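You operate a simulated robot arm through the tools that you are given. There is no shell and no other tool. Be economical: measure what you need, move in short steps, check, and stop when the job is done.

You run a simulated two-armed robot. Do the job below in one go: nothing can be reset, and whatever is moved stays where it is left.

Task
Stopper the wash tub, pour in the last of the wool wash and fill it to the line.
Fine: hold the bottle as you unscrew it; cap it again and put it back; tap off. Set down upright: wool wash bottle.

The check looks at the end state, three seconds after you hand in, the way a careful person would. Anything else that was tipped, shoved, dropped, spilled or broken makes it a failure. A push-on lid holds only when it is set on centred and level and pressed home; a screw cap is set on level and turned clockwise until tight.

Robot
Two 6-joint arms with two-finger parallel grippers on one trunk, on a base that drives. Base frame: it is fixed to the floor where the robot stands at the start and does not move with it; the origin is under the middle of the robot, x ahead of it, y to its left, z up. Lengths are in mm, angles in degrees, forces in N, time in s.
The left shoulder is at the start at [60, 187, 1172], the right one opposite. With the tool pointing down near the work surface each hand reaches from about 100 to 600 mm from the robot's upright axis, wherever it stands, measured 20 degrees to its own side. Places, roughly: barrel tap [700, -300, 900]; drain of the wash tub [600, -400, 700]; wash tub [500, -300, 700]. Payload 1.57 kg a hand.
The TCP of each hand is the grasp point between the finger pads, 30 mm short of the fingertips. In the tool frame z runs along the fingers and y along their closing line. Largest opening 110 mm; finger width 24, thickness 12; the body of the gripper, 48 by 112 mm, starts 78 mm behind the TCP.
Orientation is told as [roll, pitch, yaw] about the base's x, y, z axes, in that order, counted from this pose: with the fingers straight down and closing along the base's y, the tool's x points along the base's -x, its y along +y and its z along -z.

Tools
- The arms move only by the tool servo_tool. It takes "left_plan", "right_plan" or both (then of equal length, played together; a hand with none holds still); each is a list that holds one entry, the list of rows, each a list of 7 numbers: the shift along the base's x, y, z in mm, then the turn, a rotation vector about the base's x, y, z in degrees, then the opening, from 0 (shut) to 1 (fully open). In form: [[[tx, ty, tz, wx, wy, wz, jaw], ...]]. A call has 1 to 20 rows; each row shifts and turns the commanded pose from where the row before left it. Each row takes 0.2 s and may step no farther than 50 mm and 8.6 degrees from the row before; otherwise, or with a gripper value out of range, the whole call is refused. Where a pose cannot be reached the arm comes as near as it can. A force on the tool above 40 N (or 10 N above the force at the start of the call, whichever is more), or a blocked arm, ends the call early, and 0.2 s more pass. The fingers move at their own pace (about 153 mm/s each) and stop on an object; they squeeze with about 40 N. The grip force told is the motor's: it shows also when the fingers shut on nothing. Time passes only in rows, and 0.2 s behind the last, so rows that do not move let the fingers close. It gives the time, the measured TCP pose, the force on the tool (base axes), the opening and the grip force at its end, in the units of the frame above (readings bear some noise), with the torque about the TCP (base axes, N m) and any sound that the robot's microphone picked up, and new pictures: "show" is both (left out), scene, wrist or none (wrist: the cameras of the hands that moved).
- Cameras (640 x 400 px; columns grow to the right, rows downward): "scene" is now at [-7.4, -43, 1705.7]; the picture's right is [-0.64, -0.77, 0.00], its down [-0.64, 0.53, -0.56] and it looks along [0.43, -0.36, -0.83] (base axes); focal length 260 px, centre (320, 200). "left" rides on the left gripper at [70, -16, -141] in its tool frame; the picture's right is [0.23, 0.97, 0.00], its down [-0.86, 0.20, -0.48] and it looks along [-0.47, 0.11, 0.88] (tool axes); focal length 222 px, centre (320, 200). "right" rides on the right gripper at [70, 16, -141] in its tool frame; the picture's right is [-0.23, 0.97, 0.00], its down [-0.86, -0.20, -0.48] and it looks along [-0.47, -0.11, 0.88] (tool axes); focal length 222 px, centre (320, 200). There is no depth. A picture from a camera that has moved, and an enlarged one, comes with that camera's place and axes in the base frame and with its lens.
- move_column(by): slides the trunk up (or, below 0, down) by that many mm; the arms and the scene camera ride with it, the base frame stays. It gives what a move gives, with no picture.
- drive_base(legs): drives the robot by 1 to 6 legs, each [ahead, left, turn to the left] in mm, mm and degrees, along the robot's own axes; the way and the turn of a leg run together, so that a leg with both is an arc; at most 1500 mm and 180 degrees a leg. The arms and the cameras ride along, it lands a little off, and it stops where it bumps. It gives what a move gives, and a new picture of the scene camera.
- turn_head(pan, tilt): turns the head with the scene camera to pan (to the left, within 86 degrees either way) and tilt (down, from -29 to 69), counted from straight ahead of the robot. It gives what a move gives, and a new picture of the scene camera.
- inspect(camera, box): a new picture of the part [left, top, right, bottom] of that camera's present view, enlarged. It takes no simulated time.
- hand_in(): hands the job in; it is judged then, once.

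Go step by step. Nothing tells you exact positions but the pictures and the camera data: compare them with the known pose of the tool, close in by small moves and look again before you grip or let go. The budget is 120 turns and 260 pictures, counting those below and the enlarged ones. Unless the task says otherwise, let go and move clear before handing in.

The tools are called after "Request:" as name(argument=value, ...) on one line, values as JSON. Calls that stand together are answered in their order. servo_tool: Moves the arms, as the interface text tells. Its arguments: {"type":"object","properties":{"left_plan":{"type":"array","items":{"type":"array","items":{"type":"array","items":{"type":"number"}}}},"right_plan":{"type":"array","items":{"type":"array","items":{"type":"array","items":{"type":"number"}}}},"show":{"type":"string","enum":["both","scene","wrist","none"]}},"required":[]} The other tools are called the same way: move_column (by) slides the trunk up or down; drive_base (legs) drives the base; turn_head (pan, tilt) turns the head that bears the scene camera; inspect (camera, box) takes an enlarged picture of a part of a camera's view; hand_in () hands the job in.

At the start:

```text
t: 0.0
left_tcp_pos: [405.3, -5.8, 1099.3]
left_tool_rot: [0.1, 0.0, -0.1]
left_wrist_force: [-0.3, 0.4, 0.2]
left_torque: [0.03, -0.03, 0.02]
left_grip_width: 109.8
left_grip_force: 0.1
right_tcp_pos: [334.6, -363.6, 1128.9]
right_tool_rot: [0.1, 0.1, 0.0]
right_wrist_force: [0.3, 0.0, 0.1]
right_torque: [-0.01, 0.02, 0.02]
right_grip_width: 110.0
right_grip_force: 0.1
trunk travel left (down, up): [-800.0, 190.0]
robot x, y, heading: [2.1, -2.4, 0.0]
head pan, tilt: [-39.9, 56.1]
```

scene: 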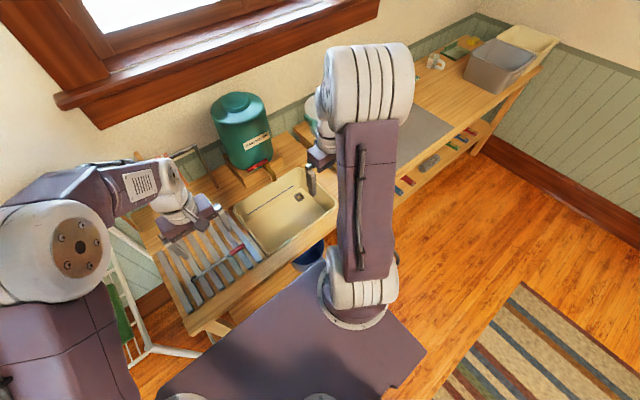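
right: 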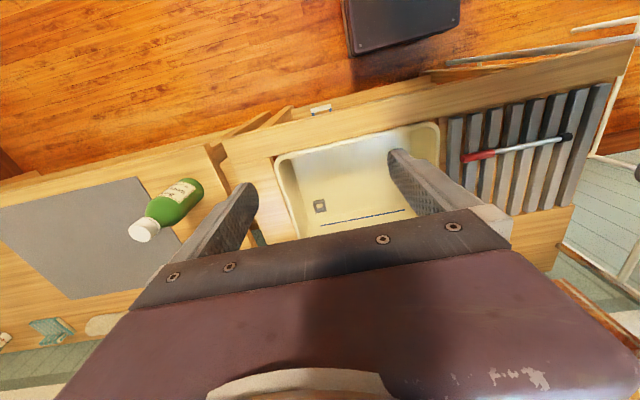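
left: 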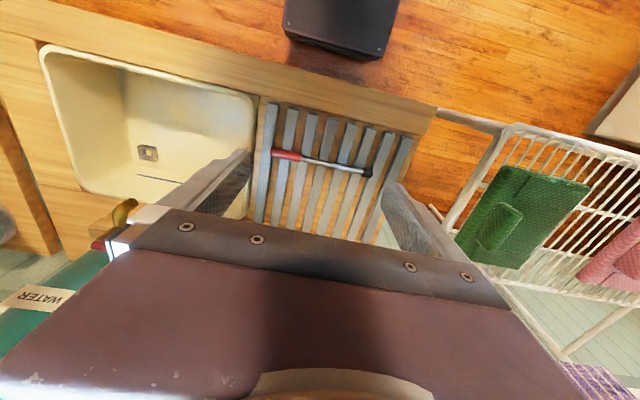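

I see a bench with a tub under a water barrel, a rack on the left, and a green bottle with a white cap on the bench to the right of the tub. I'll look around for the stopper and the tap.

Request:
inspect(camera="scene", box=[140, 80, 360, 280])

Request:
inspect(camera="right", box=[0, 100, 320, 350])

Request:
turn_head(pan=-65, tilt=40)

```text
2.00 times, centred on (250, 180) of scene
camera zoom: at [-7.4, -43.0, 1705.7], right [-0.64, -0.77, 0.0], down [-0.64, 0.53, -0.56], along [0.43, -0.36, -0.83], focal length 519 px, centre (460, 240)
```

zoom: 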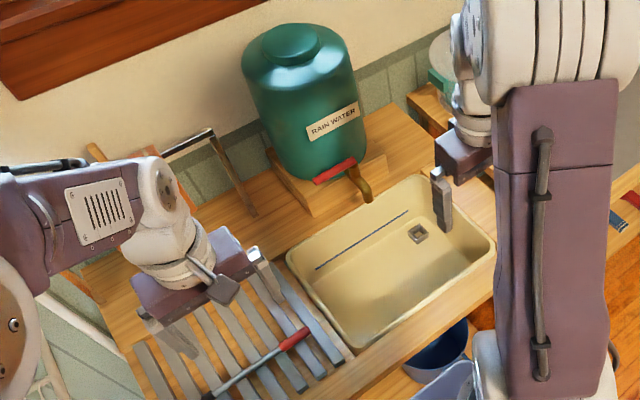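

```text
1.60 times, centred on (160, 225) of right
camera zoom: at [263.8, -346.9, 1270.6], right [0.23, 0.97, 0.0], down [0.86, -0.2, 0.48], along [0.47, -0.11, -0.88], focal length 355 px, centre (576, 160)
```

zoom: 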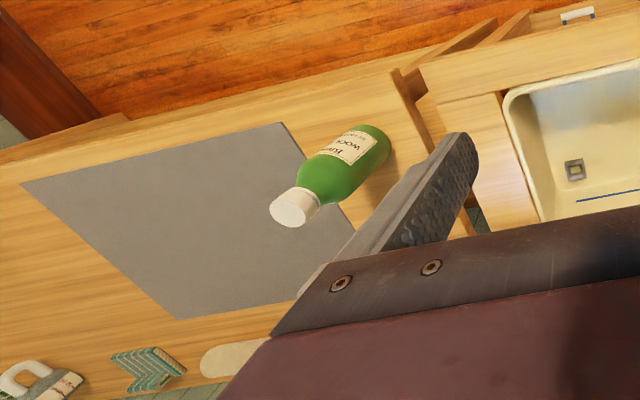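

```text
t: 0.9
left_tcp_pos: [406.1, -5.5, 1100.5]
left_tool_rot: [0.1, 0.1, 0.0]
left_wrist_force: [0.8, 1.0, 0.1]
left_torque: [-0.02, 0.0, -0.03]
left_grip_width: 109.8
left_grip_force: 0.0
right_tcp_pos: [334.5, -364.0, 1128.1]
right_tool_rot: [0.0, 0.0, 0.0]
right_wrist_force: [0.2, 0.3, -0.3]
right_torque: [0.0, -0.05, 0.0]
right_grip_width: 109.8
right_grip_force: 0.0
trunk travel left (down, up): [-800.0, 190.0]
robot x, y, heading: [-0.9, 3.2, 0.0]
head pan, tilt: [-65.0, 40.0]
camera scene: at [-25.8, -74.4, 1727.8], right [-0.91, -0.42, 0.0], down [-0.27, 0.58, -0.77], along [0.32, -0.69, -0.64], focal length 260 px, centre (320, 200)
```

scene: 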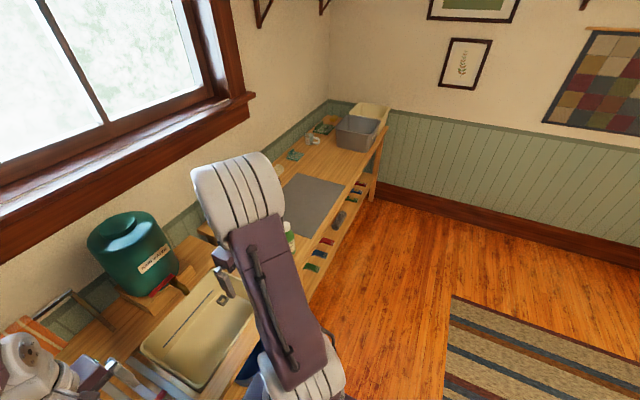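

The far bench holds several things; I'll zoom in there to find the stopper.

Request:
inspect(camera="scene", box=[270, 90, 400, 180])

Request:
inspect(camera="scene", box=[260, 170, 400, 290])

Request:
inspect(camera="left", box=[0, 100, 260, 320])

Request:
turn_head(pan=0, tilt=50)

```text
4.44 times, centred on (335, 135) of scene
camera zoom: at [-25.8, -74.4, 1727.8], right [-0.91, -0.42, 0.0], down [-0.27, 0.58, -0.77], along [0.32, -0.69, -0.64], focal length 1154 px, centre (253, 489)
```

zoom: 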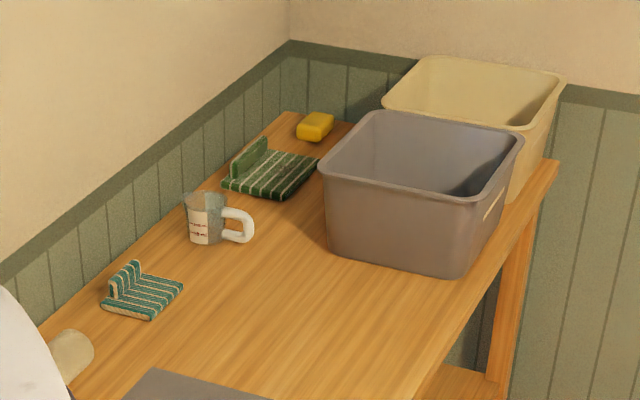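

```text
3.33 times, centred on (330, 230) of scene
camera zoom: at [-25.8, -74.4, 1727.8], right [-0.91, -0.42, 0.0], down [-0.27, 0.58, -0.77], along [0.32, -0.69, -0.64], focal length 865 px, centre (287, 100)
```

zoom: 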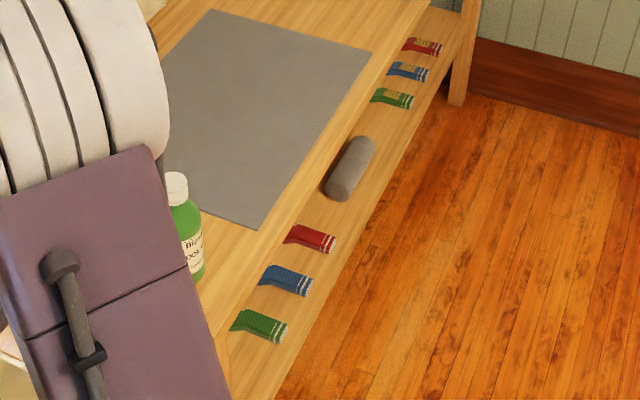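

```text
1.82 times, centred on (130, 210) of left
camera zoom: at [335.7, -21.8, 1241.7], right [-0.23, 0.97, 0.0], down [0.86, 0.2, 0.48], along [0.47, 0.11, -0.88], focal length 404 px, centre (666, 182)
```

zoom: 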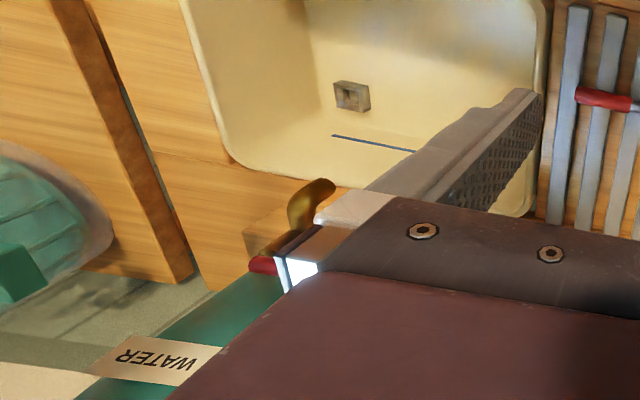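

```text
t: 2.2
left_tcp_pos: [405.0, -4.9, 1099.5]
left_tool_rot: [0.0, -0.1, 0.0]
left_wrist_force: [-1.0, 0.0, -1.4]
left_torque: [-0.02, -0.01, -0.01]
left_grip_width: 109.8
left_grip_force: 0.1
right_tcp_pos: [334.1, -363.9, 1128.7]
right_tool_rot: [0.0, 0.0, 0.1]
right_wrist_force: [-0.4, -0.7, 0.0]
right_torque: [0.0, 0.01, 0.0]
right_grip_width: 110.1
right_grip_force: 0.1
trunk travel left (down, up): [-800.0, 190.0]
robot x, y, heading: [3.0, -0.4, -0.0]
head pan, tilt: [0.0, 50.0]
camera scene: at [15.3, 2.4, 1713.7], right [0.0, -1.0, 0.0], down [-0.77, 0.0, -0.64], along [0.64, 0.0, -0.77], focal length 260 px, centre (320, 200)
```

scene: 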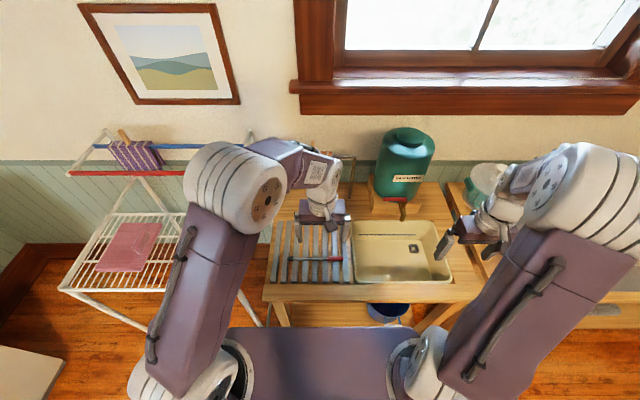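

I'll look at the objects near the barrel and behind the right hand.

Request:
inspect(camera="scene", box=[260, 120, 540, 330])

Request:
inspect(camera="scene", box=[290, 140, 380, 200])

Request:
inspect(camera="scene", box=[340, 290, 430, 340])

```text
1.90 times, centred on (400, 225) of scene
camera zoom: at [15.3, 2.4, 1713.7], right [0.0, -1.0, 0.0], down [-0.77, 0.0, -0.64], along [0.64, 0.0, -0.77], focal length 494 px, centre (168, 152)
```

zoom: 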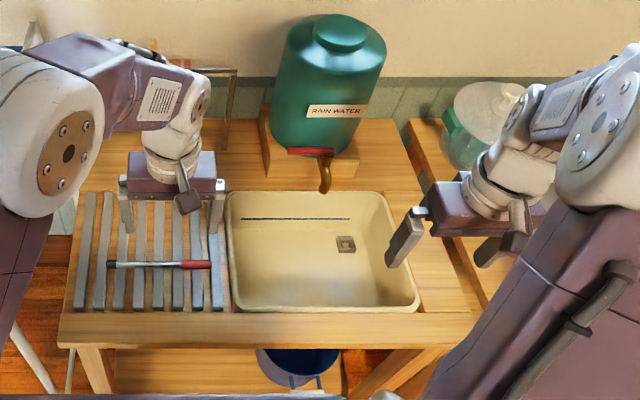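

```text
6.67 times, centred on (335, 170) of scene
camera zoom: at [15.3, 2.4, 1713.7], right [0.0, -1.0, 0.0], down [-0.77, 0.0, -0.64], along [0.64, 0.0, -0.77], focal length 1730 px, centre (220, 400)
```

zoom: 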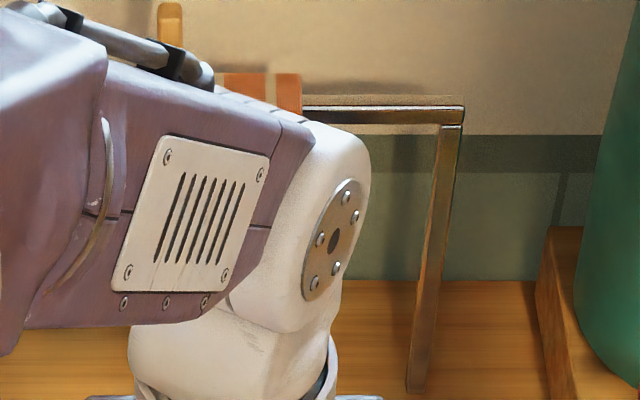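

```text
7.11 times, centred on (385, 315) of scene
camera zoom: at [15.3, 2.4, 1713.7], right [0.0, -1.0, 0.0], down [-0.77, 0.0, -0.64], along [0.64, 0.0, -0.77], focal length 1846 px, centre (-142, -618)
```

zoom: 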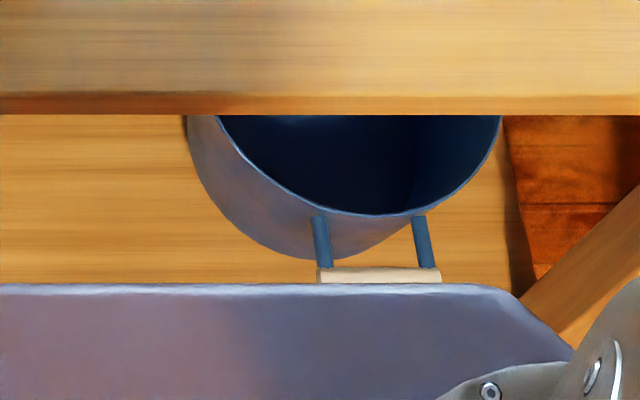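

No stopper is in view yet. I'll drive to the right so that the tub lies in front of me and look again.

Request:
drive_base(legs=[[0, -380, 0]])

Request:
turn_head(pan=-50, tilt=45)

Request:
inspect(camera="right", box=[0, 0, 640, 400])

Request:
inspect(camera="left", box=[0, 0, 640, 400])

```text
t: 4.7
left_tcp_pos: [409.7, -378.4, 1100.5]
left_tool_rot: [-0.1, 0.0, 0.9]
left_wrist_force: [-0.9, -0.2, 0.2]
left_torque: [-0.01, -0.01, 0.0]
left_grip_width: 110.1
left_grip_force: 0.0
right_tcp_pos: [344.0, -738.0, 1129.4]
right_tool_rot: [-0.1, 0.0, 1.0]
right_wrist_force: [-0.7, 0.2, -0.2]
right_torque: [-0.02, 0.0, -0.02]
right_grip_width: 109.8
right_grip_force: 0.0
trunk travel left (down, up): [-800.0, 190.0]
robot x, y, heading: [1.3, -382.2, 0.9]
head pan, tilt: [0.0, 50.0]
camera scene: at [18.1, -376.1, 1713.7], right [0.02, -1.0, 0.0], down [-0.77, -0.01, -0.64], along [0.64, 0.01, -0.77], focal length 260 px, centre (320, 200)
```

scene: 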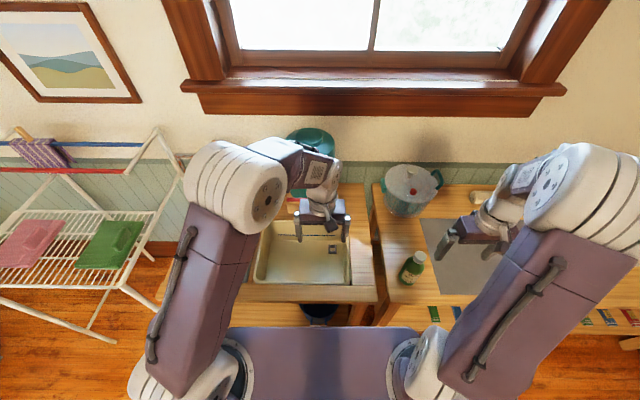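

```text
t: 5.8
left_tcp_pos: [409.7, -380.0, 1099.7]
left_tool_rot: [0.0, 0.0, 1.0]
left_wrist_force: [0.2, -0.2, -0.3]
left_torque: [0.0, -0.02, -0.02]
left_grip_width: 110.0
left_grip_force: 0.0
right_tcp_pos: [343.5, -737.8, 1130.6]
right_tool_rot: [0.1, 0.0, 0.9]
right_wrist_force: [1.1, -0.2, 1.0]
right_torque: [0.0, -0.01, -0.04]
right_grip_width: 110.0
right_grip_force: 0.2
trunk travel left (down, up): [-800.0, 190.0]
robot x, y, heading: [4.4, -378.1, 0.9]
head pan, tilt: [-50.0, 45.0]
camera scene: at [-5.5, -440.1, 1720.6], right [-0.76, -0.66, 0.0], down [-0.46, 0.53, -0.71], along [0.46, -0.53, -0.71], focal length 260 px, centre (320, 200)
```

scene: 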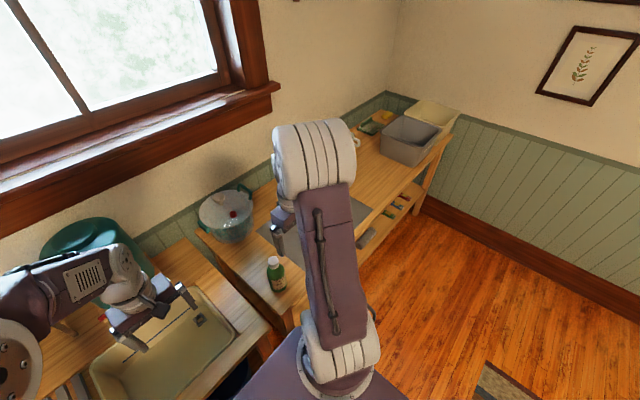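

```text
1.00 times, centred on (320, 200) of right (not enlarged: the box is as wide or as high as the picture)
camera zoom: at [272.1, -723.1, 1270.7], right [0.21, 0.98, 0.0], down [0.86, -0.19, 0.48], along [0.47, -0.1, -0.88], focal length 222 px, centre (320, 200)
```

zoom: 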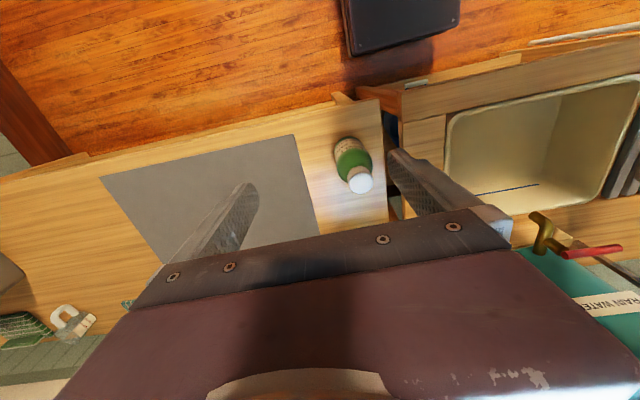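

```text
1.00 times, centred on (320, 200) of left (not enlarged: the box is as wide or as high as the picture)
camera zoom: at [339.0, -397.0, 1241.7], right [-0.24, 0.97, 0.0], down [0.85, 0.21, 0.48], along [0.46, 0.12, -0.88], focal length 222 px, centre (320, 200)
```

zoom: 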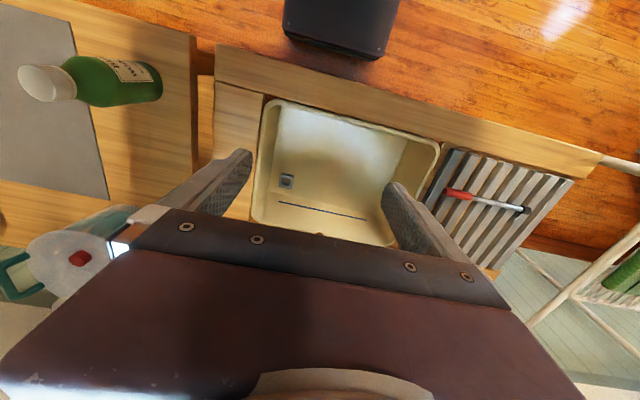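

There's a pot at the wall with something red on it; I'll look closely.

Request:
inspect(camera="scene", box=[180, 170, 310, 310])

Request:
inspect(camera="left", box=[0, 190, 160, 320])

Request:
inspect(camera="scene", box=[340, 90, 470, 190])

```text
2.86 times, centred on (245, 240) of scene
camera zoom: at [-5.5, -440.1, 1720.6], right [-0.76, -0.66, 0.0], down [-0.46, 0.53, -0.71], along [0.46, -0.53, -0.71], focal length 742 px, centre (534, 86)
```

zoom: 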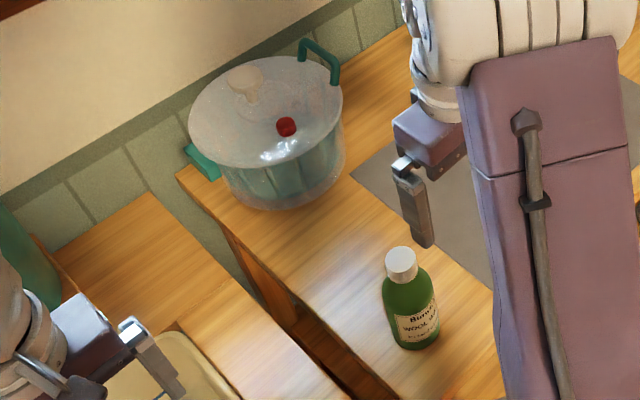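

```text
3.08 times, centred on (80, 255) of left
camera zoom: at [339.0, -397.0, 1241.7], right [-0.24, 0.97, 0.0], down [0.85, 0.21, 0.48], along [0.46, 0.12, -0.88], focal length 684 px, centre (1058, 31)
```

zoom: 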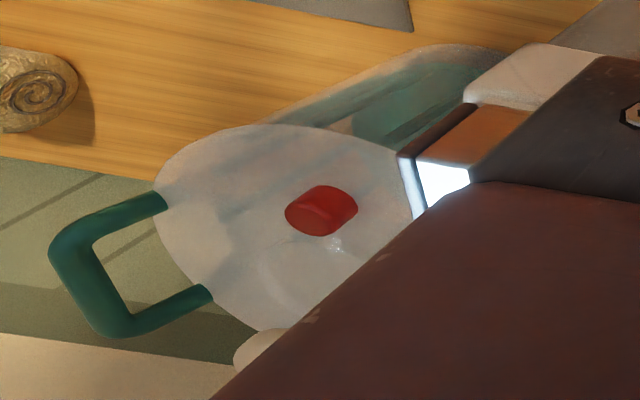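

```text
4.00 times, centred on (405, 140) of scene
camera zoom: at [-5.5, -440.1, 1720.6], right [-0.76, -0.66, 0.0], down [-0.46, 0.53, -0.71], along [0.46, -0.53, -0.71], focal length 1038 px, centre (-20, 440)
```

zoom: 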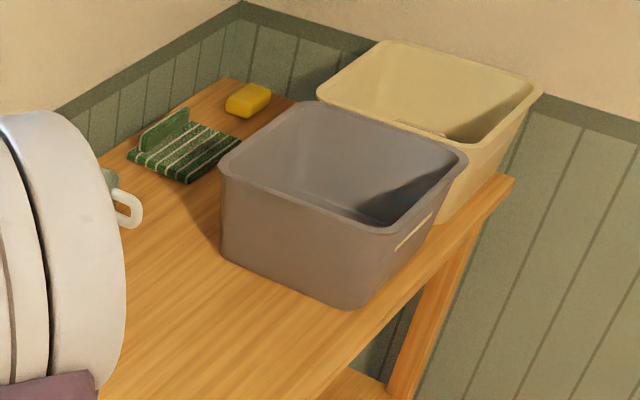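

I'll turn the head for a clearer view of the pot and the back of the bench.

Request:
servo_tool(right_plan=[[[-30, 40, 0, 0, 0, 0, 1], [-30, 40, 0, 0, 0, 0, 1], [-30, 40, 0, 0, 0, 0, 1], [-20, 40, 0, 0, 0, 0, 1], [0, 30, 0, 0, 0, 0, 1]]], show="none")

Request:
turn_head(pan=-25, tilt=40)

Request:
inspect(camera="scene", box=[250, 120, 450, 260])

```text
t: 7.0
left_tcp_pos: [409.2, -378.2, 1099.7]
left_tool_rot: [0.0, 0.0, 0.9]
left_wrist_force: [-0.6, 0.7, 0.4]
left_torque: [-0.01, -0.02, -0.02]
left_grip_width: 110.1
left_grip_force: 0.1
right_tcp_pos: [253.0, -547.1, 1143.0]
right_tool_rot: [0.0, 0.3, 0.9]
right_wrist_force: [0.4, 0.0, 0.2]
right_torque: [-0.04, -0.01, -0.01]
right_grip_width: 110.0
right_grip_force: 0.0
right hand out of reach, approached as far as the arm can: row 4
trunk travel left (down, up): [-800.0, 190.0]
robot x, y, heading: [2.9, -382.7, 1.2]
head pan, tilt: [-50.0, 45.0]
```

```text
t: 7.9
left_tcp_pos: [409.1, -379.1, 1099.1]
left_tool_rot: [0.0, 0.0, 0.9]
left_wrist_force: [0.6, -0.2, 0.4]
left_torque: [-0.01, 0.01, 0.02]
left_grip_width: 109.8
left_grip_force: 0.1
right_tcp_pos: [253.2, -548.4, 1142.8]
right_tool_rot: [0.0, 0.1, 0.8]
right_wrist_force: [-0.5, -0.5, -0.3]
right_torque: [0.03, 0.01, -0.01]
right_grip_width: 110.4
right_grip_force: 0.1
trunk travel left (down, up): [-800.0, 190.0]
robot x, y, heading: [5.2, -380.7, 0.9]
head pan, tilt: [-25.0, 40.0]
camera scene: at [18.5, -414.1, 1727.8], right [-0.41, -0.91, 0.0], down [-0.59, 0.26, -0.77], along [0.7, -0.31, -0.64], focal length 260 px, centre (320, 200)
```

scene: 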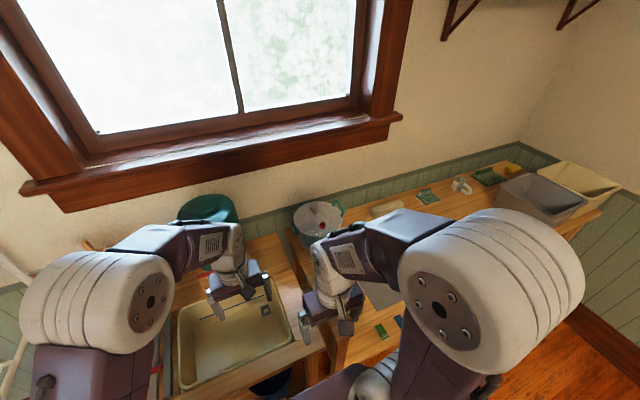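

```text
2.86 times, centred on (350, 190) of scene
camera zoom: at [18.5, -414.1, 1727.8], right [-0.41, -0.91, 0.0], down [-0.59, 0.26, -0.77], along [0.7, -0.31, -0.64], focal length 742 px, centre (234, 229)
```

zoom: 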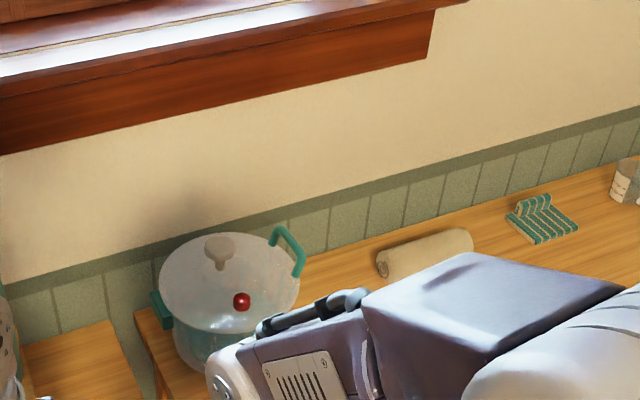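

The red thing seems to be beneath the pot's clear lid, perhaps the stopper inside the pot. I'll drive nearer and look with a wrist camera.

Request:
drive_base(legs=[[0, -150, -0.9], [50, 0, 0]])

Request:
servo_tool(left_plan=[[[40, 0, 20, 0, 0, 0, 1], [40, -20, 20, 0, 0, 0, 1], [40, -20, 20, 0, 0, 0, 1], [40, -20, 20, 0, 0, 0, 1], [40, -20, 0, 0, 0, 0, 1]]])

```text
t: 9.8
left_tcp_pos: [455.1, -536.7, 1103.0]
left_tool_rot: [-0.1, -0.4, 0.3]
left_wrist_force: [-0.6, 0.4, 0.3]
left_torque: [-0.01, -0.09, -0.01]
left_grip_width: 110.0
left_grip_force: 0.0
right_tcp_pos: [298.2, -703.2, 1144.5]
right_tool_rot: [-0.2, -0.1, 0.4]
right_wrist_force: [-1.9, 0.3, 0.4]
right_torque: [-0.02, -0.06, -0.04]
right_grip_width: 110.1
right_grip_force: 0.1
trunk travel left (down, up): [-800.0, 190.0]
robot x, y, heading: [58.4, -536.9, 0.0]
head pan, tilt: [-25.0, 40.0]
camera scene: at [60.4, -565.0, 1728.0], right [-0.42, -0.91, 0.0], down [-0.58, 0.27, -0.77], along [0.7, -0.32, -0.64], focal length 260 px, centre (320, 200)
```

scene: 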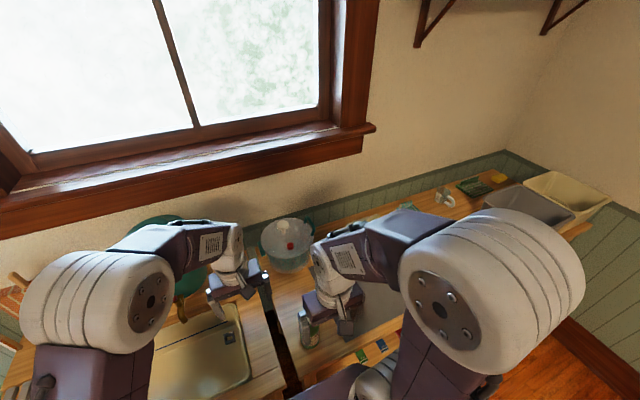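

```text
t: 11.1
left_tcp_pos: [582.7, -577.3, 1163.1]
left_tool_rot: [0.0, 0.0, 0.4]
left_wrist_force: [0.2, 0.2, -0.4]
left_torque: [0.02, 0.01, 0.02]
left_grip_width: 109.8
left_grip_force: 0.0
left hand out of reach, approached as far as the arm can: row 4, 5
right_tcp_pos: [302.3, -704.0, 1143.1]
right_tool_rot: [0.0, 0.1, 0.3]
right_wrist_force: [-0.5, 0.8, 0.2]
right_torque: [-0.01, -0.01, 0.0]
right_grip_width: 110.0
right_grip_force: 0.0
trunk travel left (down, up): [-800.0, 190.0]
robot x, y, heading: [55.8, -533.2, 0.2]
head pan, tilt: [-25.0, 40.0]
camera scene: at [68.8, -566.9, 1727.9], right [-0.42, -0.91, 0.0], down [-0.58, 0.27, -0.77], along [0.7, -0.32, -0.64], focal length 260 px, centre (320, 200)
camera left: at [513.1, -593.6, 1304.9], right [-0.23, 0.97, 0.0], down [0.85, 0.2, 0.48], along [0.47, 0.11, -0.88], focal length 222 px, centre (320, 200)
```

scene: 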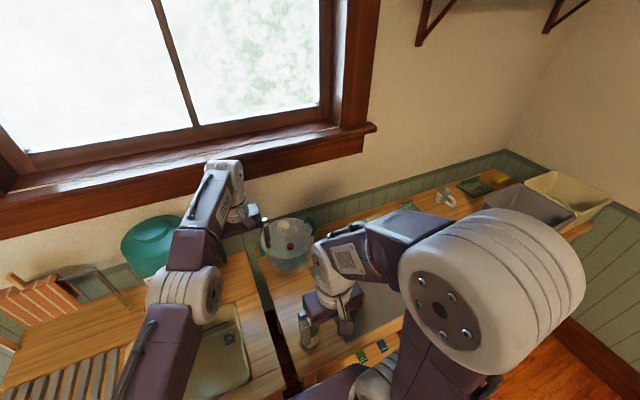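
left: 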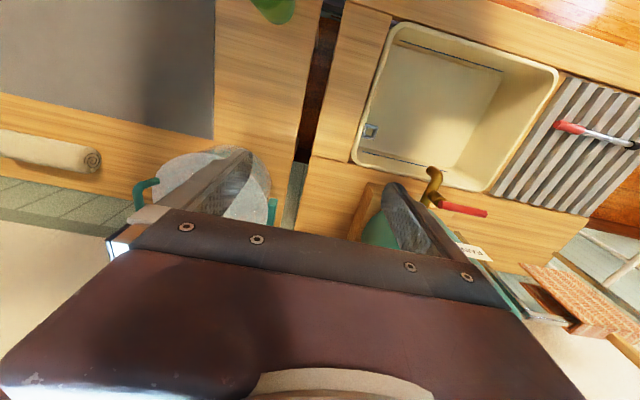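

The left camera's view of the pot is blocked by a finger; I'll shift the hand to get the pot between the fingers.

Request:
servo_tool(left_plan=[[[-10, -40, 0, 0, 0, 0, 1], [-10, -40, 0, 0, 0, 0, 1], [-10, -30, 0, 0, 0, 0, 1]]], show="none")

Request:
inspect(camera="left", box=[160, 80, 400, 260])

Request:
inspect(camera="scene", box=[240, 190, 340, 290])

```text
t: 11.8
left_tcp_pos: [528.2, -668.4, 1156.8]
left_tool_rot: [0.0, 0.0, 0.3]
left_wrist_force: [0.9, 0.2, 0.1]
left_torque: [-0.02, 0.0, 0.02]
left_grip_width: 110.1
left_grip_force: 0.1
left hand out of reach, approached as far as the arm can: row 1, 2, 3
right_tcp_pos: [304.2, -704.8, 1143.0]
right_tool_rot: [-0.1, 0.2, 0.3]
right_wrist_force: [-0.1, -0.1, 0.0]
right_torque: [-0.01, 0.0, 0.01]
right_grip_width: 109.9
right_grip_force: 0.2
trunk travel left (down, up): [-800.0, 190.0]
robot x, y, heading: [56.7, -534.9, 0.5]
head pan, tilt: [-25.0, 40.0]
```

```text
2.22 times, centred on (280, 170) of left
camera zoom: at [457.5, -684.8, 1297.8], right [-0.23, 0.97, 0.0], down [0.85, 0.2, 0.48], along [0.47, 0.11, -0.88], focal length 494 px, centre (409, 267)
```

zoom: 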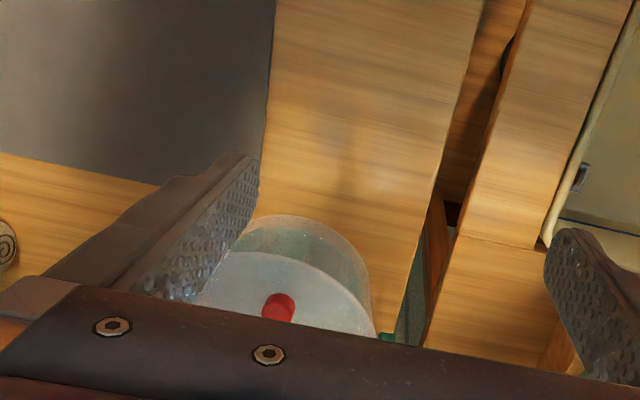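

```text
4.00 times, centred on (290, 240) of scene
camera zoom: at [70.9, -568.1, 1727.8], right [-0.42, -0.91, 0.0], down [-0.58, 0.27, -0.77], along [0.7, -0.32, -0.64], focal length 1038 px, centre (440, 40)
```

zoom: 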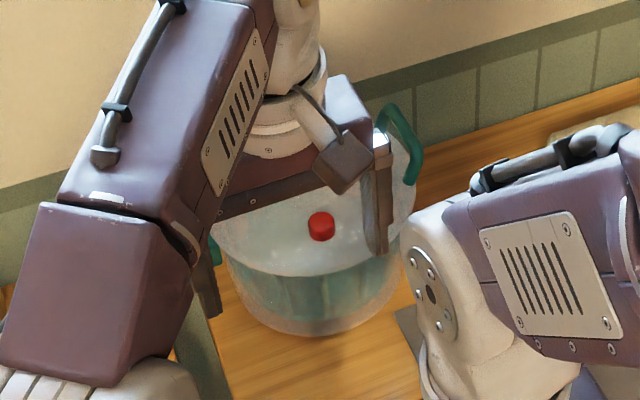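

Triangulation is ambiguous about whether the red thing is on or below the lid. I'll retract the left hand and pitch the right wrist for a side view.

Request:
servo_tool(left_plan=[[[-20, 30, 0, 0, 0, 0, 1], [-20, 40, 0, 0, 0, 0, 1], [-20, 45, 0, 0, 0, 0, 1], [-20, 45, 0, 0, 0, 0, 1], [-20, 45, 0, 0, 0, 0, 1], [0, 0, 0, 0, 0, 0, 1]]], right_plan=[[[15, 0, 0, 0, -8, 0, 1], [15, 0, 0, 0, -8, 0, 1], [15, 0, 0, 0, -8, 0, 1], [15, 0, 0, 0, -8, 0, 1], [15, 0, 0, 0, -8, 0, 1], [15, 0, 0, 0, -8, 0, 1]]])

```text
t: 13.2
left_tcp_pos: [538.4, -642.2, 1169.1]
left_tool_rot: [0.1, 0.1, 0.3]
left_wrist_force: [1.0, 0.0, 0.7]
left_torque: [-0.01, 0.0, 0.01]
left_grip_width: 110.2
left_grip_force: 0.0
left hand out of reach, approached as far as the arm can: row 1, 2, 3, 4, 5
right_tcp_pos: [452.2, -706.0, 1191.3]
right_tool_rot: [-2.8, -37.8, 0.2]
right_wrist_force: [-1.3, -0.4, 0.1]
right_torque: [0.0, -0.02, -0.01]
right_grip_width: 109.5
right_grip_force: 0.0
right hand out of reach, approached as far as the arm can: row 1, 2, 3, 4, 5, 6
trunk travel left (down, up): [-800.0, 190.0]
robot x, y, heading: [56.1, -534.5, 0.4]
head pan, tilt: [-25.0, 40.0]
camera scene: at [71.1, -567.3, 1727.8], right [-0.42, -0.91, 0.0], down [-0.58, 0.27, -0.77], along [0.7, -0.32, -0.64], focal length 260 px, centre (320, 200)
camera right: at [310.9, -683.6, 1260.4], right [0.2, 0.97, 0.1], down [0.38, -0.17, 0.91], along [0.9, -0.15, -0.4], focal length 222 px, centre (320, 200)
camera left: at [469.6, -660.2, 1312.3], right [-0.23, 0.97, 0.0], down [0.86, 0.2, 0.48], along [0.46, 0.11, -0.88], focal length 222 px, centre (320, 200)
```

scene: 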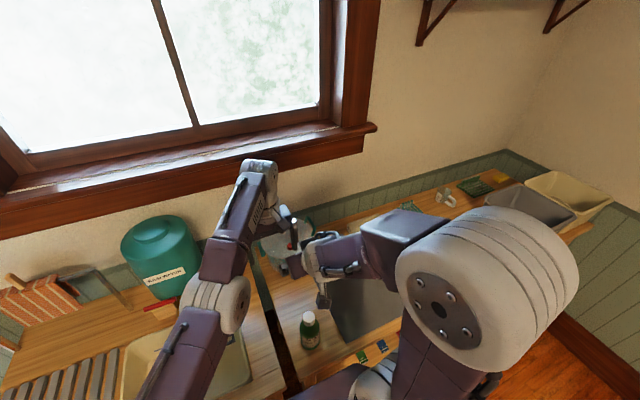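
right: 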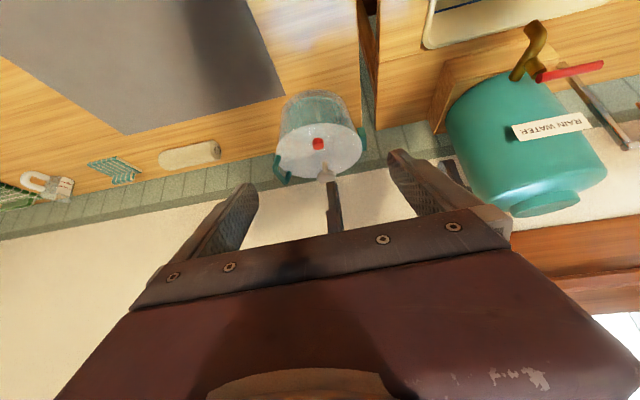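
left: 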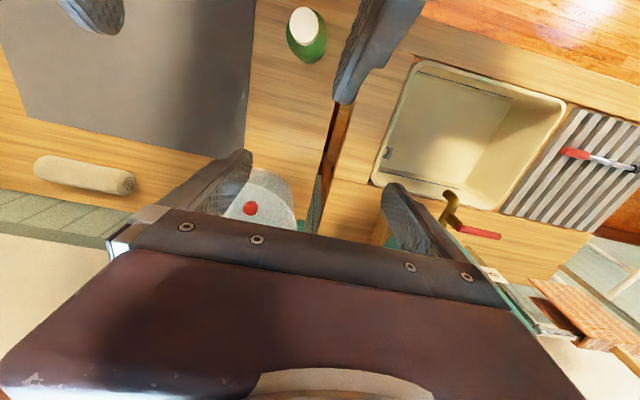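

A good side view of the pot; zooming in.

Request:
inspect(camera="right", box=[250, 80, 390, 190])

Request:
inspect(camera="left", box=[350, 50, 570, 210])

Request:
inspect(camera="right", box=[420, 0, 640, 130])

```text
3.64 times, centred on (320, 135) of right
camera zoom: at [310.9, -683.6, 1260.4], right [0.2, 0.97, 0.1], down [0.38, -0.17, 0.91], along [0.9, -0.15, -0.4], focal length 808 px, centre (320, 436)
```

zoom: 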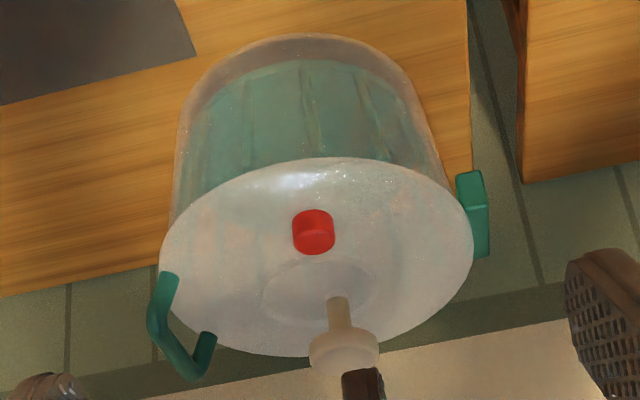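

```text
2.50 times, centred on (460, 130) of left
camera zoom: at [469.6, -660.2, 1312.3], right [-0.23, 0.97, 0.0], down [0.86, 0.2, 0.48], along [0.46, 0.11, -0.88], focal length 555 px, centre (-30, 375)
```

zoom: 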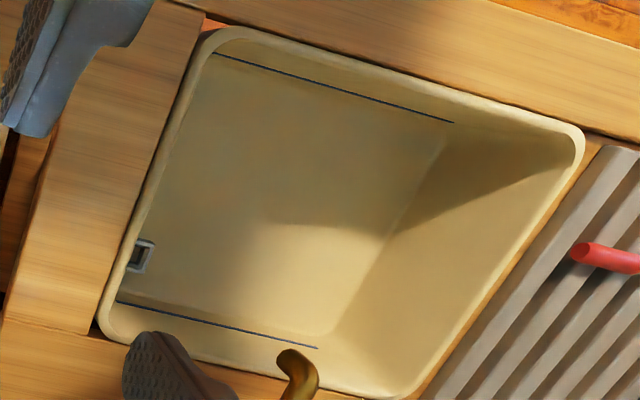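

```text
2.91 times, centred on (530, 65) of right
camera zoom: at [310.9, -683.6, 1260.4], right [0.2, 0.97, 0.1], down [0.38, -0.17, 0.91], along [0.9, -0.15, -0.4], focal length 646 px, centre (-291, 593)
```

zoom: 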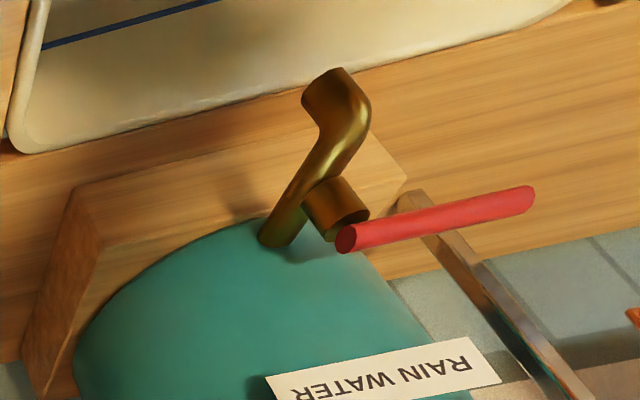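

The red piece sits on the lid or is part of it; I'm not sure it is the stopper. I'll survey the rest: the drain close-up, left side, and bins.

Request:
inspect(camera="left", box=[375, 130, 425, 170])

Request:
turn_head(pan=50, tilt=40)

Request:
turn_head(pan=-75, tilt=35)

```text
10.00 times, centred on (400, 150) of left
camera zoom: at [469.6, -660.2, 1312.3], right [-0.23, 0.97, 0.0], down [0.86, 0.2, 0.48], along [0.46, 0.11, -0.88], focal length 2221 px, centre (-480, 700)
```

zoom: 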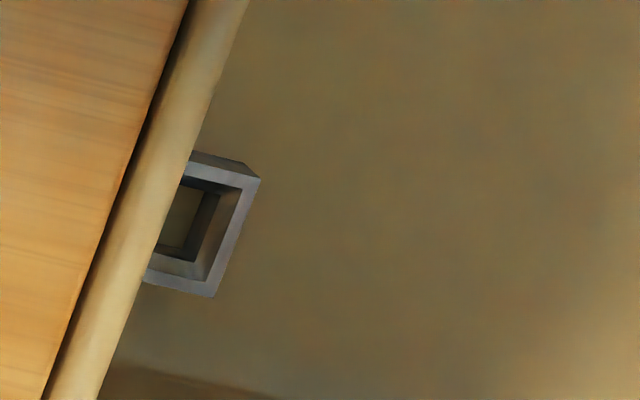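

```text
t: 14.7
left_tcp_pos: [539.1, -642.8, 1170.8]
left_tool_rot: [0.1, 0.1, 0.3]
left_wrist_force: [0.2, -0.3, 0.5]
left_torque: [0.0, 0.02, 0.02]
left_grip_width: 109.8
left_grip_force: 0.1
right_tcp_pos: [452.6, -705.2, 1192.5]
right_tool_rot: [-2.7, -37.7, 0.2]
right_wrist_force: [0.6, 1.1, -0.4]
right_torque: [0.06, 0.02, 0.0]
right_grip_width: 110.1
right_grip_force: 0.1
trunk travel left (down, up): [-800.0, 190.0]
robot x, y, heading: [55.5, -532.5, 0.3]
head pan, tilt: [50.0, 40.0]
camera scene: at [48.0, -466.3, 1727.8], right [0.77, -0.64, 0.0], down [-0.41, -0.49, -0.77], along [0.49, 0.59, -0.64], focal length 260 px, centre (320, 200)
```

scene: 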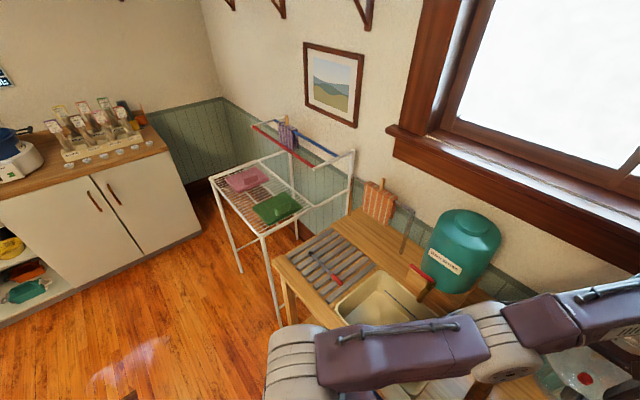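

```text
t: 16.8
left_tcp_pos: [539.2, -643.8, 1170.2]
left_tool_rot: [0.1, 0.1, 0.3]
left_wrist_force: [-0.7, 0.9, -0.4]
left_torque: [-0.05, 0.01, 0.0]
left_grip_width: 110.0
left_grip_force: 0.1
right_tcp_pos: [453.9, -706.1, 1192.1]
right_tool_rot: [-2.7, -37.8, 0.3]
right_wrist_force: [-0.8, -0.3, -0.2]
right_torque: [0.01, -0.01, -0.02]
right_grip_width: 109.9
right_grip_force: 0.0
trunk travel left (down, up): [-800.0, 190.0]
robot x, y, heading: [60.0, -535.0, 0.3]
head pan, tilt: [-75.0, 35.0]
camera scene: at [17.0, -616.6, 1735.4], right [-0.96, -0.26, 0.0], down [-0.15, 0.55, -0.82], along [0.22, -0.79, -0.57], focal length 260 px, centre (320, 200)
```

scene: 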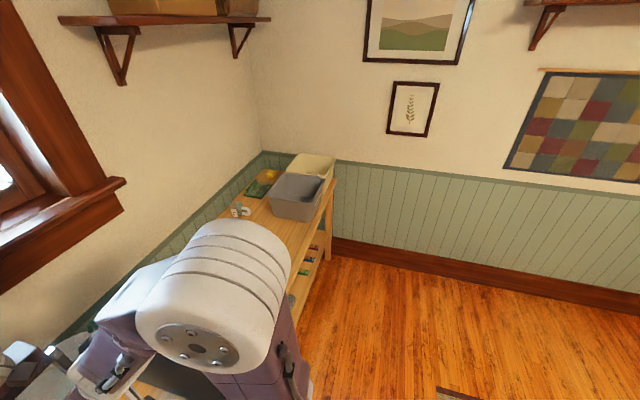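

The drain is a small raised square ring (inner about 26 mm), so the 25 mm red piece may well fit. I'll check the left cabinet before deciding.

Request:
turn_head(pan=70, tilt=35)

Request:
inspect(camera="scene", box=[100, 60, 400, 320])

```text
t: 19.1
left_tcp_pos: [539.6, -644.0, 1170.7]
left_tool_rot: [0.1, 0.0, 0.3]
left_wrist_force: [-0.9, 1.0, 0.3]
left_torque: [0.05, 0.03, 0.01]
left_grip_width: 110.0
left_grip_force: 0.1
right_tcp_pos: [454.5, -705.5, 1191.8]
right_tool_rot: [-2.7, -37.8, 0.3]
right_wrist_force: [-0.2, -0.2, 0.4]
right_torque: [-0.02, 0.02, -0.01]
right_grip_width: 109.9
right_grip_force: 0.0
trunk travel left (down, up): [-800.0, 190.0]
robot x, y, heading: [53.6, -533.7, 0.3]
head pan, tilt: [70.0, 35.0]
camera scene: at [23.4, -448.7, 1735.4], right [0.94, -0.34, 0.0], down [-0.19, -0.54, -0.82], along [0.28, 0.77, -0.57], focal length 260 px, centre (320, 200)
```

scene: 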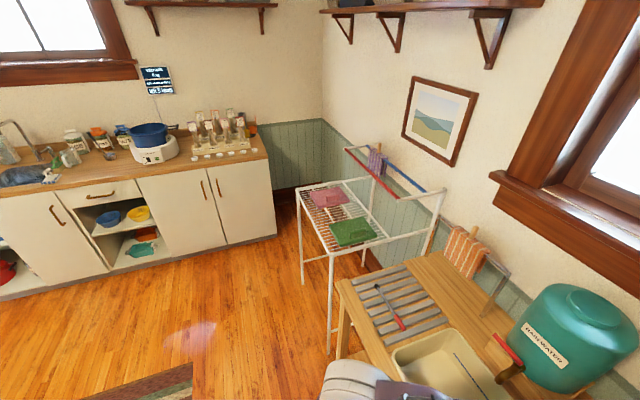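

```text
1.54 times, centred on (250, 190) of scene
camera zoom: at [23.4, -448.7, 1735.4], right [0.94, -0.34, 0.0], down [-0.19, -0.54, -0.82], along [0.28, 0.77, -0.57], focal length 399 px, centre (428, 215)
```

zoom: 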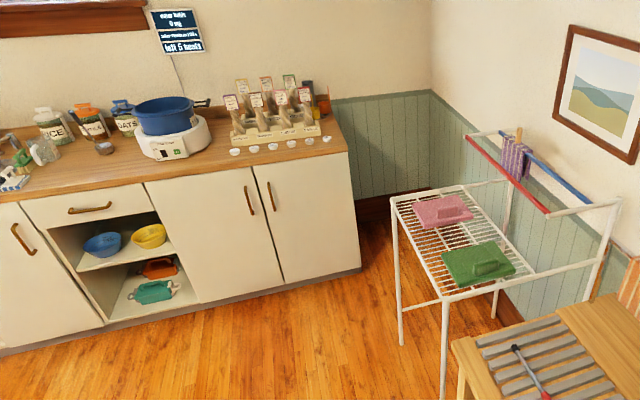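

The red piece triangulates as sitting on top of the pot's lid, and it's the only plug-like object near, so I take it as the stopper. First I'll move the left arm back out of the way.

Request:
servo_tool(left_plan=[[[0, 40, 0, 0, 0, 0, 1], [0, 40, 0, 0, 0, 0, 1], [0, 40, 0, 0, 0, 0, 1], [-40, 40, 0, 0, 0, 0, 1]]], show="none")

Request:
turn_head(pan=-20, tilt=45)

```text
refused: row 4 steps farther than a row can; nothing moved
```

```text
t: 20.7
left_tcp_pos: [540.2, -644.1, 1170.1]
left_tool_rot: [0.2, 0.1, 0.3]
left_wrist_force: [0.6, -0.9, -0.4]
left_torque: [-0.02, 0.03, 0.04]
left_grip_width: 109.9
left_grip_force: 0.1
right_tcp_pos: [452.7, -705.8, 1192.3]
right_tool_rot: [-2.9, -37.7, 0.2]
right_wrist_force: [-0.1, 0.2, 0.0]
right_torque: [-0.01, 0.0, -0.02]
right_grip_width: 109.9
right_grip_force: 0.1
trunk travel left (down, up): [-800.0, 190.0]
robot x, y, heading: [56.6, -533.6, 0.1]
head pan, tilt: [-20.0, 45.0]
camera scene: at [70.3, -559.0, 1720.6], right [-0.34, -0.94, 0.0], down [-0.67, 0.24, -0.71], along [0.67, -0.24, -0.71], focal length 260 px, centre (320, 200)
```

scene: 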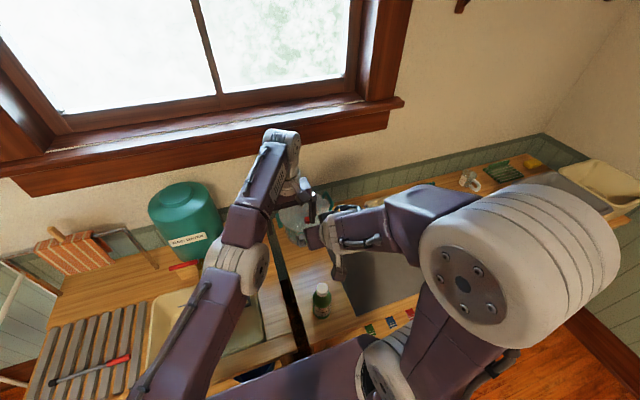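

Request:
servo_tool(left_plan=[[[0, 40, 0, 0, 0, 0, 1], [0, 40, 0, 0, 0, 0, 1], [-20, 40, 0, 0, 0, 0, 1], [-30, 35, 0, 0, 0, 0, 1], [-30, 35, 0, 0, 0, 0, 1], [0, 0, 0, 0, 0, 0, 1]]], show="none")

Request:
servo_tool(right_plan=[[[0, 0, 0, 0, 0, 0, 1]]], show="scene")

```text
t: 22.1
left_tcp_pos: [555.1, -613.9, 1179.0]
left_tool_rot: [0.2, 0.1, 0.3]
left_wrist_force: [0.4, 0.6, 0.2]
left_torque: [0.01, 0.01, -0.02]
left_grip_width: 109.9
left_grip_force: 0.0
left hand out of reach, approached as far as the arm can: row 1, 2, 3, 4, 5
right_tcp_pos: [453.9, -705.5, 1191.7]
right_tool_rot: [-2.9, -37.9, 0.3]
right_wrist_force: [0.0, -0.2, 0.0]
right_torque: [0.02, -0.02, 0.03]
right_grip_width: 109.9
right_grip_force: 0.1
trunk travel left (down, up): [-800.0, 190.0]
robot x, y, heading: [53.6, -530.6, 0.5]
head pan, tilt: [-20.0, 45.0]
```

```text
t: 22.5
left_tcp_pos: [554.2, -613.8, 1179.2]
left_tool_rot: [0.1, 0.1, 0.4]
left_wrist_force: [0.0, 0.0, 0.5]
left_torque: [0.01, 0.02, -0.02]
left_grip_width: 110.0
left_grip_force: 0.1
right_tcp_pos: [453.9, -705.9, 1191.8]
right_tool_rot: [-2.8, -37.9, 0.4]
right_wrist_force: [-0.1, -0.3, 0.1]
right_torque: [0.01, -0.03, -0.03]
right_grip_width: 109.9
right_grip_force: 0.0
trunk travel left (down, up): [-800.0, 190.0]
robot x, y, heading: [55.6, -537.3, 0.4]
head pan, tilt: [-20.0, 45.0]
camera scene: at [70.2, -559.0, 1720.6], right [-0.34, -0.94, 0.0], down [-0.67, 0.24, -0.71], along [0.67, -0.24, -0.71], focal length 260 px, centre (320, 200)
```

scene: 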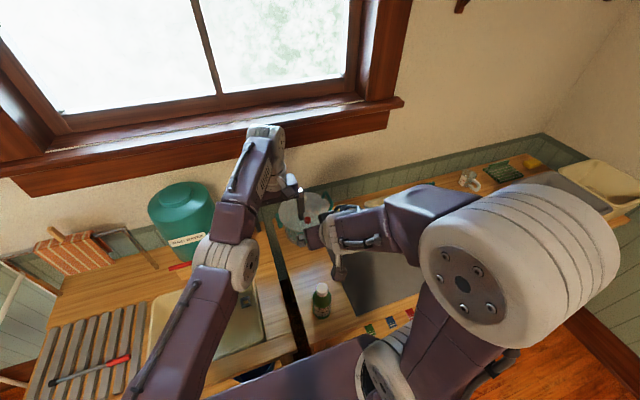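

The left arm seems to be stretched out straight and stuck; I'll try to pull it straight back and up to bend the elbow.

Request:
servo_tool(left_plan=[[[-40, 10, -5, 0, 0, 0, 1], [-45, 10, -5, 0, 0, 0, 1], [-45, 10, -5, 0, 0, 0, 1], [-45, 10, -5, 0, 0, 0, 1], [0, 0, 0, 0, 0, 0, 1], [0, 0, 0, 0, 0, 0, 1]]], show="scene")

```text
t: 23.9
left_tcp_pos: [552.4, -618.0, 1181.0]
left_tool_rot: [0.1, 0.1, 0.3]
left_wrist_force: [-0.4, -0.2, 0.3]
left_torque: [0.01, 0.02, 0.0]
left_grip_width: 110.1
left_grip_force: 0.0
left hand out of reach, approached as far as the arm can: row 1, 2, 3, 4
right_tcp_pos: [452.9, -706.1, 1192.5]
right_tool_rot: [-2.8, -37.8, 0.3]
right_wrist_force: [0.2, -0.3, 0.3]
right_torque: [0.01, -0.01, 0.0]
right_grip_width: 110.2
right_grip_force: 0.1
trunk travel left (down, up): [-800.0, 190.0]
robot x, y, heading: [55.9, -531.7, 0.5]
head pan, tilt: [-20.0, 45.0]
camera scene: at [70.2, -559.0, 1720.6], right [-0.34, -0.94, 0.0], down [-0.67, 0.24, -0.71], along [0.67, -0.24, -0.71], focal length 260 px, centre (320, 200)
```

scene: 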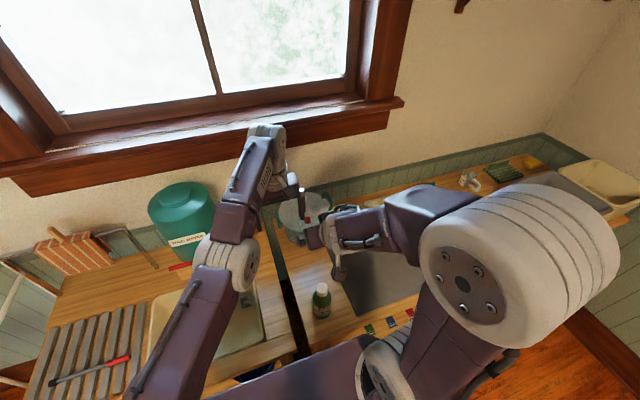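

Pulling straight back doesn't bend the elbow; I'll pitch the hand so the wrist comes in towards the shoulder.

Request:
servo_tool(left_plan=[[[0, 0, 0, 0, -8, 0, 1], [0, 0, 0, 0, -8, 0, 1], [-10, 0, -10, 0, -8, 0, 1], [-20, 0, -20, 0, -8, 0, 1], [-20, 0, -20, 0, 0, 0, 1], [-20, 0, 0, 0, 0, 0, 1]]], show="scene")

```text
t: 25.3
left_tcp_pos: [582.1, -684.0, 1201.0]
left_tool_rot: [0.1, -19.7, 0.3]
left_wrist_force: [0.8, -0.1, -0.2]
left_torque: [-0.04, 0.0, -0.02]
left_grip_width: 110.2
left_grip_force: 0.0
left hand out of reach, approached as far as the arm can: row 1, 2, 3, 4, 5, 6
right_tcp_pos: [454.2, -705.8, 1194.1]
right_tool_rot: [-2.9, -37.9, 0.4]
right_wrist_force: [-1.0, 0.1, -1.0]
right_torque: [0.02, 0.04, -0.04]
right_grip_width: 109.7
right_grip_force: 0.0
trunk travel left (down, up): [-800.0, 190.0]
robot x, y, heading: [57.0, -532.5, 0.4]
head pan, tilt: [-20.0, 45.0]
camera scene: at [69.7, -559.0, 1720.6], right [-0.34, -0.94, 0.0], down [-0.67, 0.24, -0.71], along [0.67, -0.24, -0.71], focal length 260 px, centre (320, 200)
```

scene: 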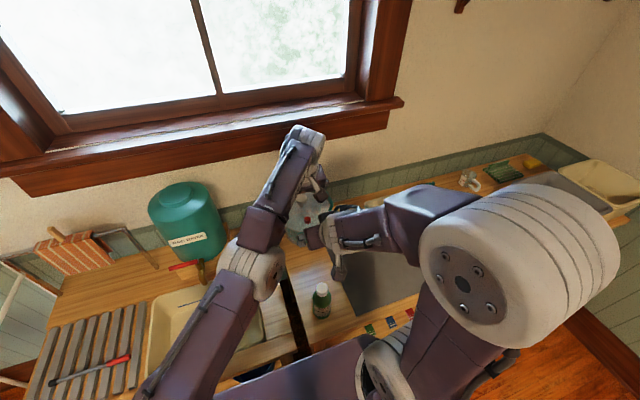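

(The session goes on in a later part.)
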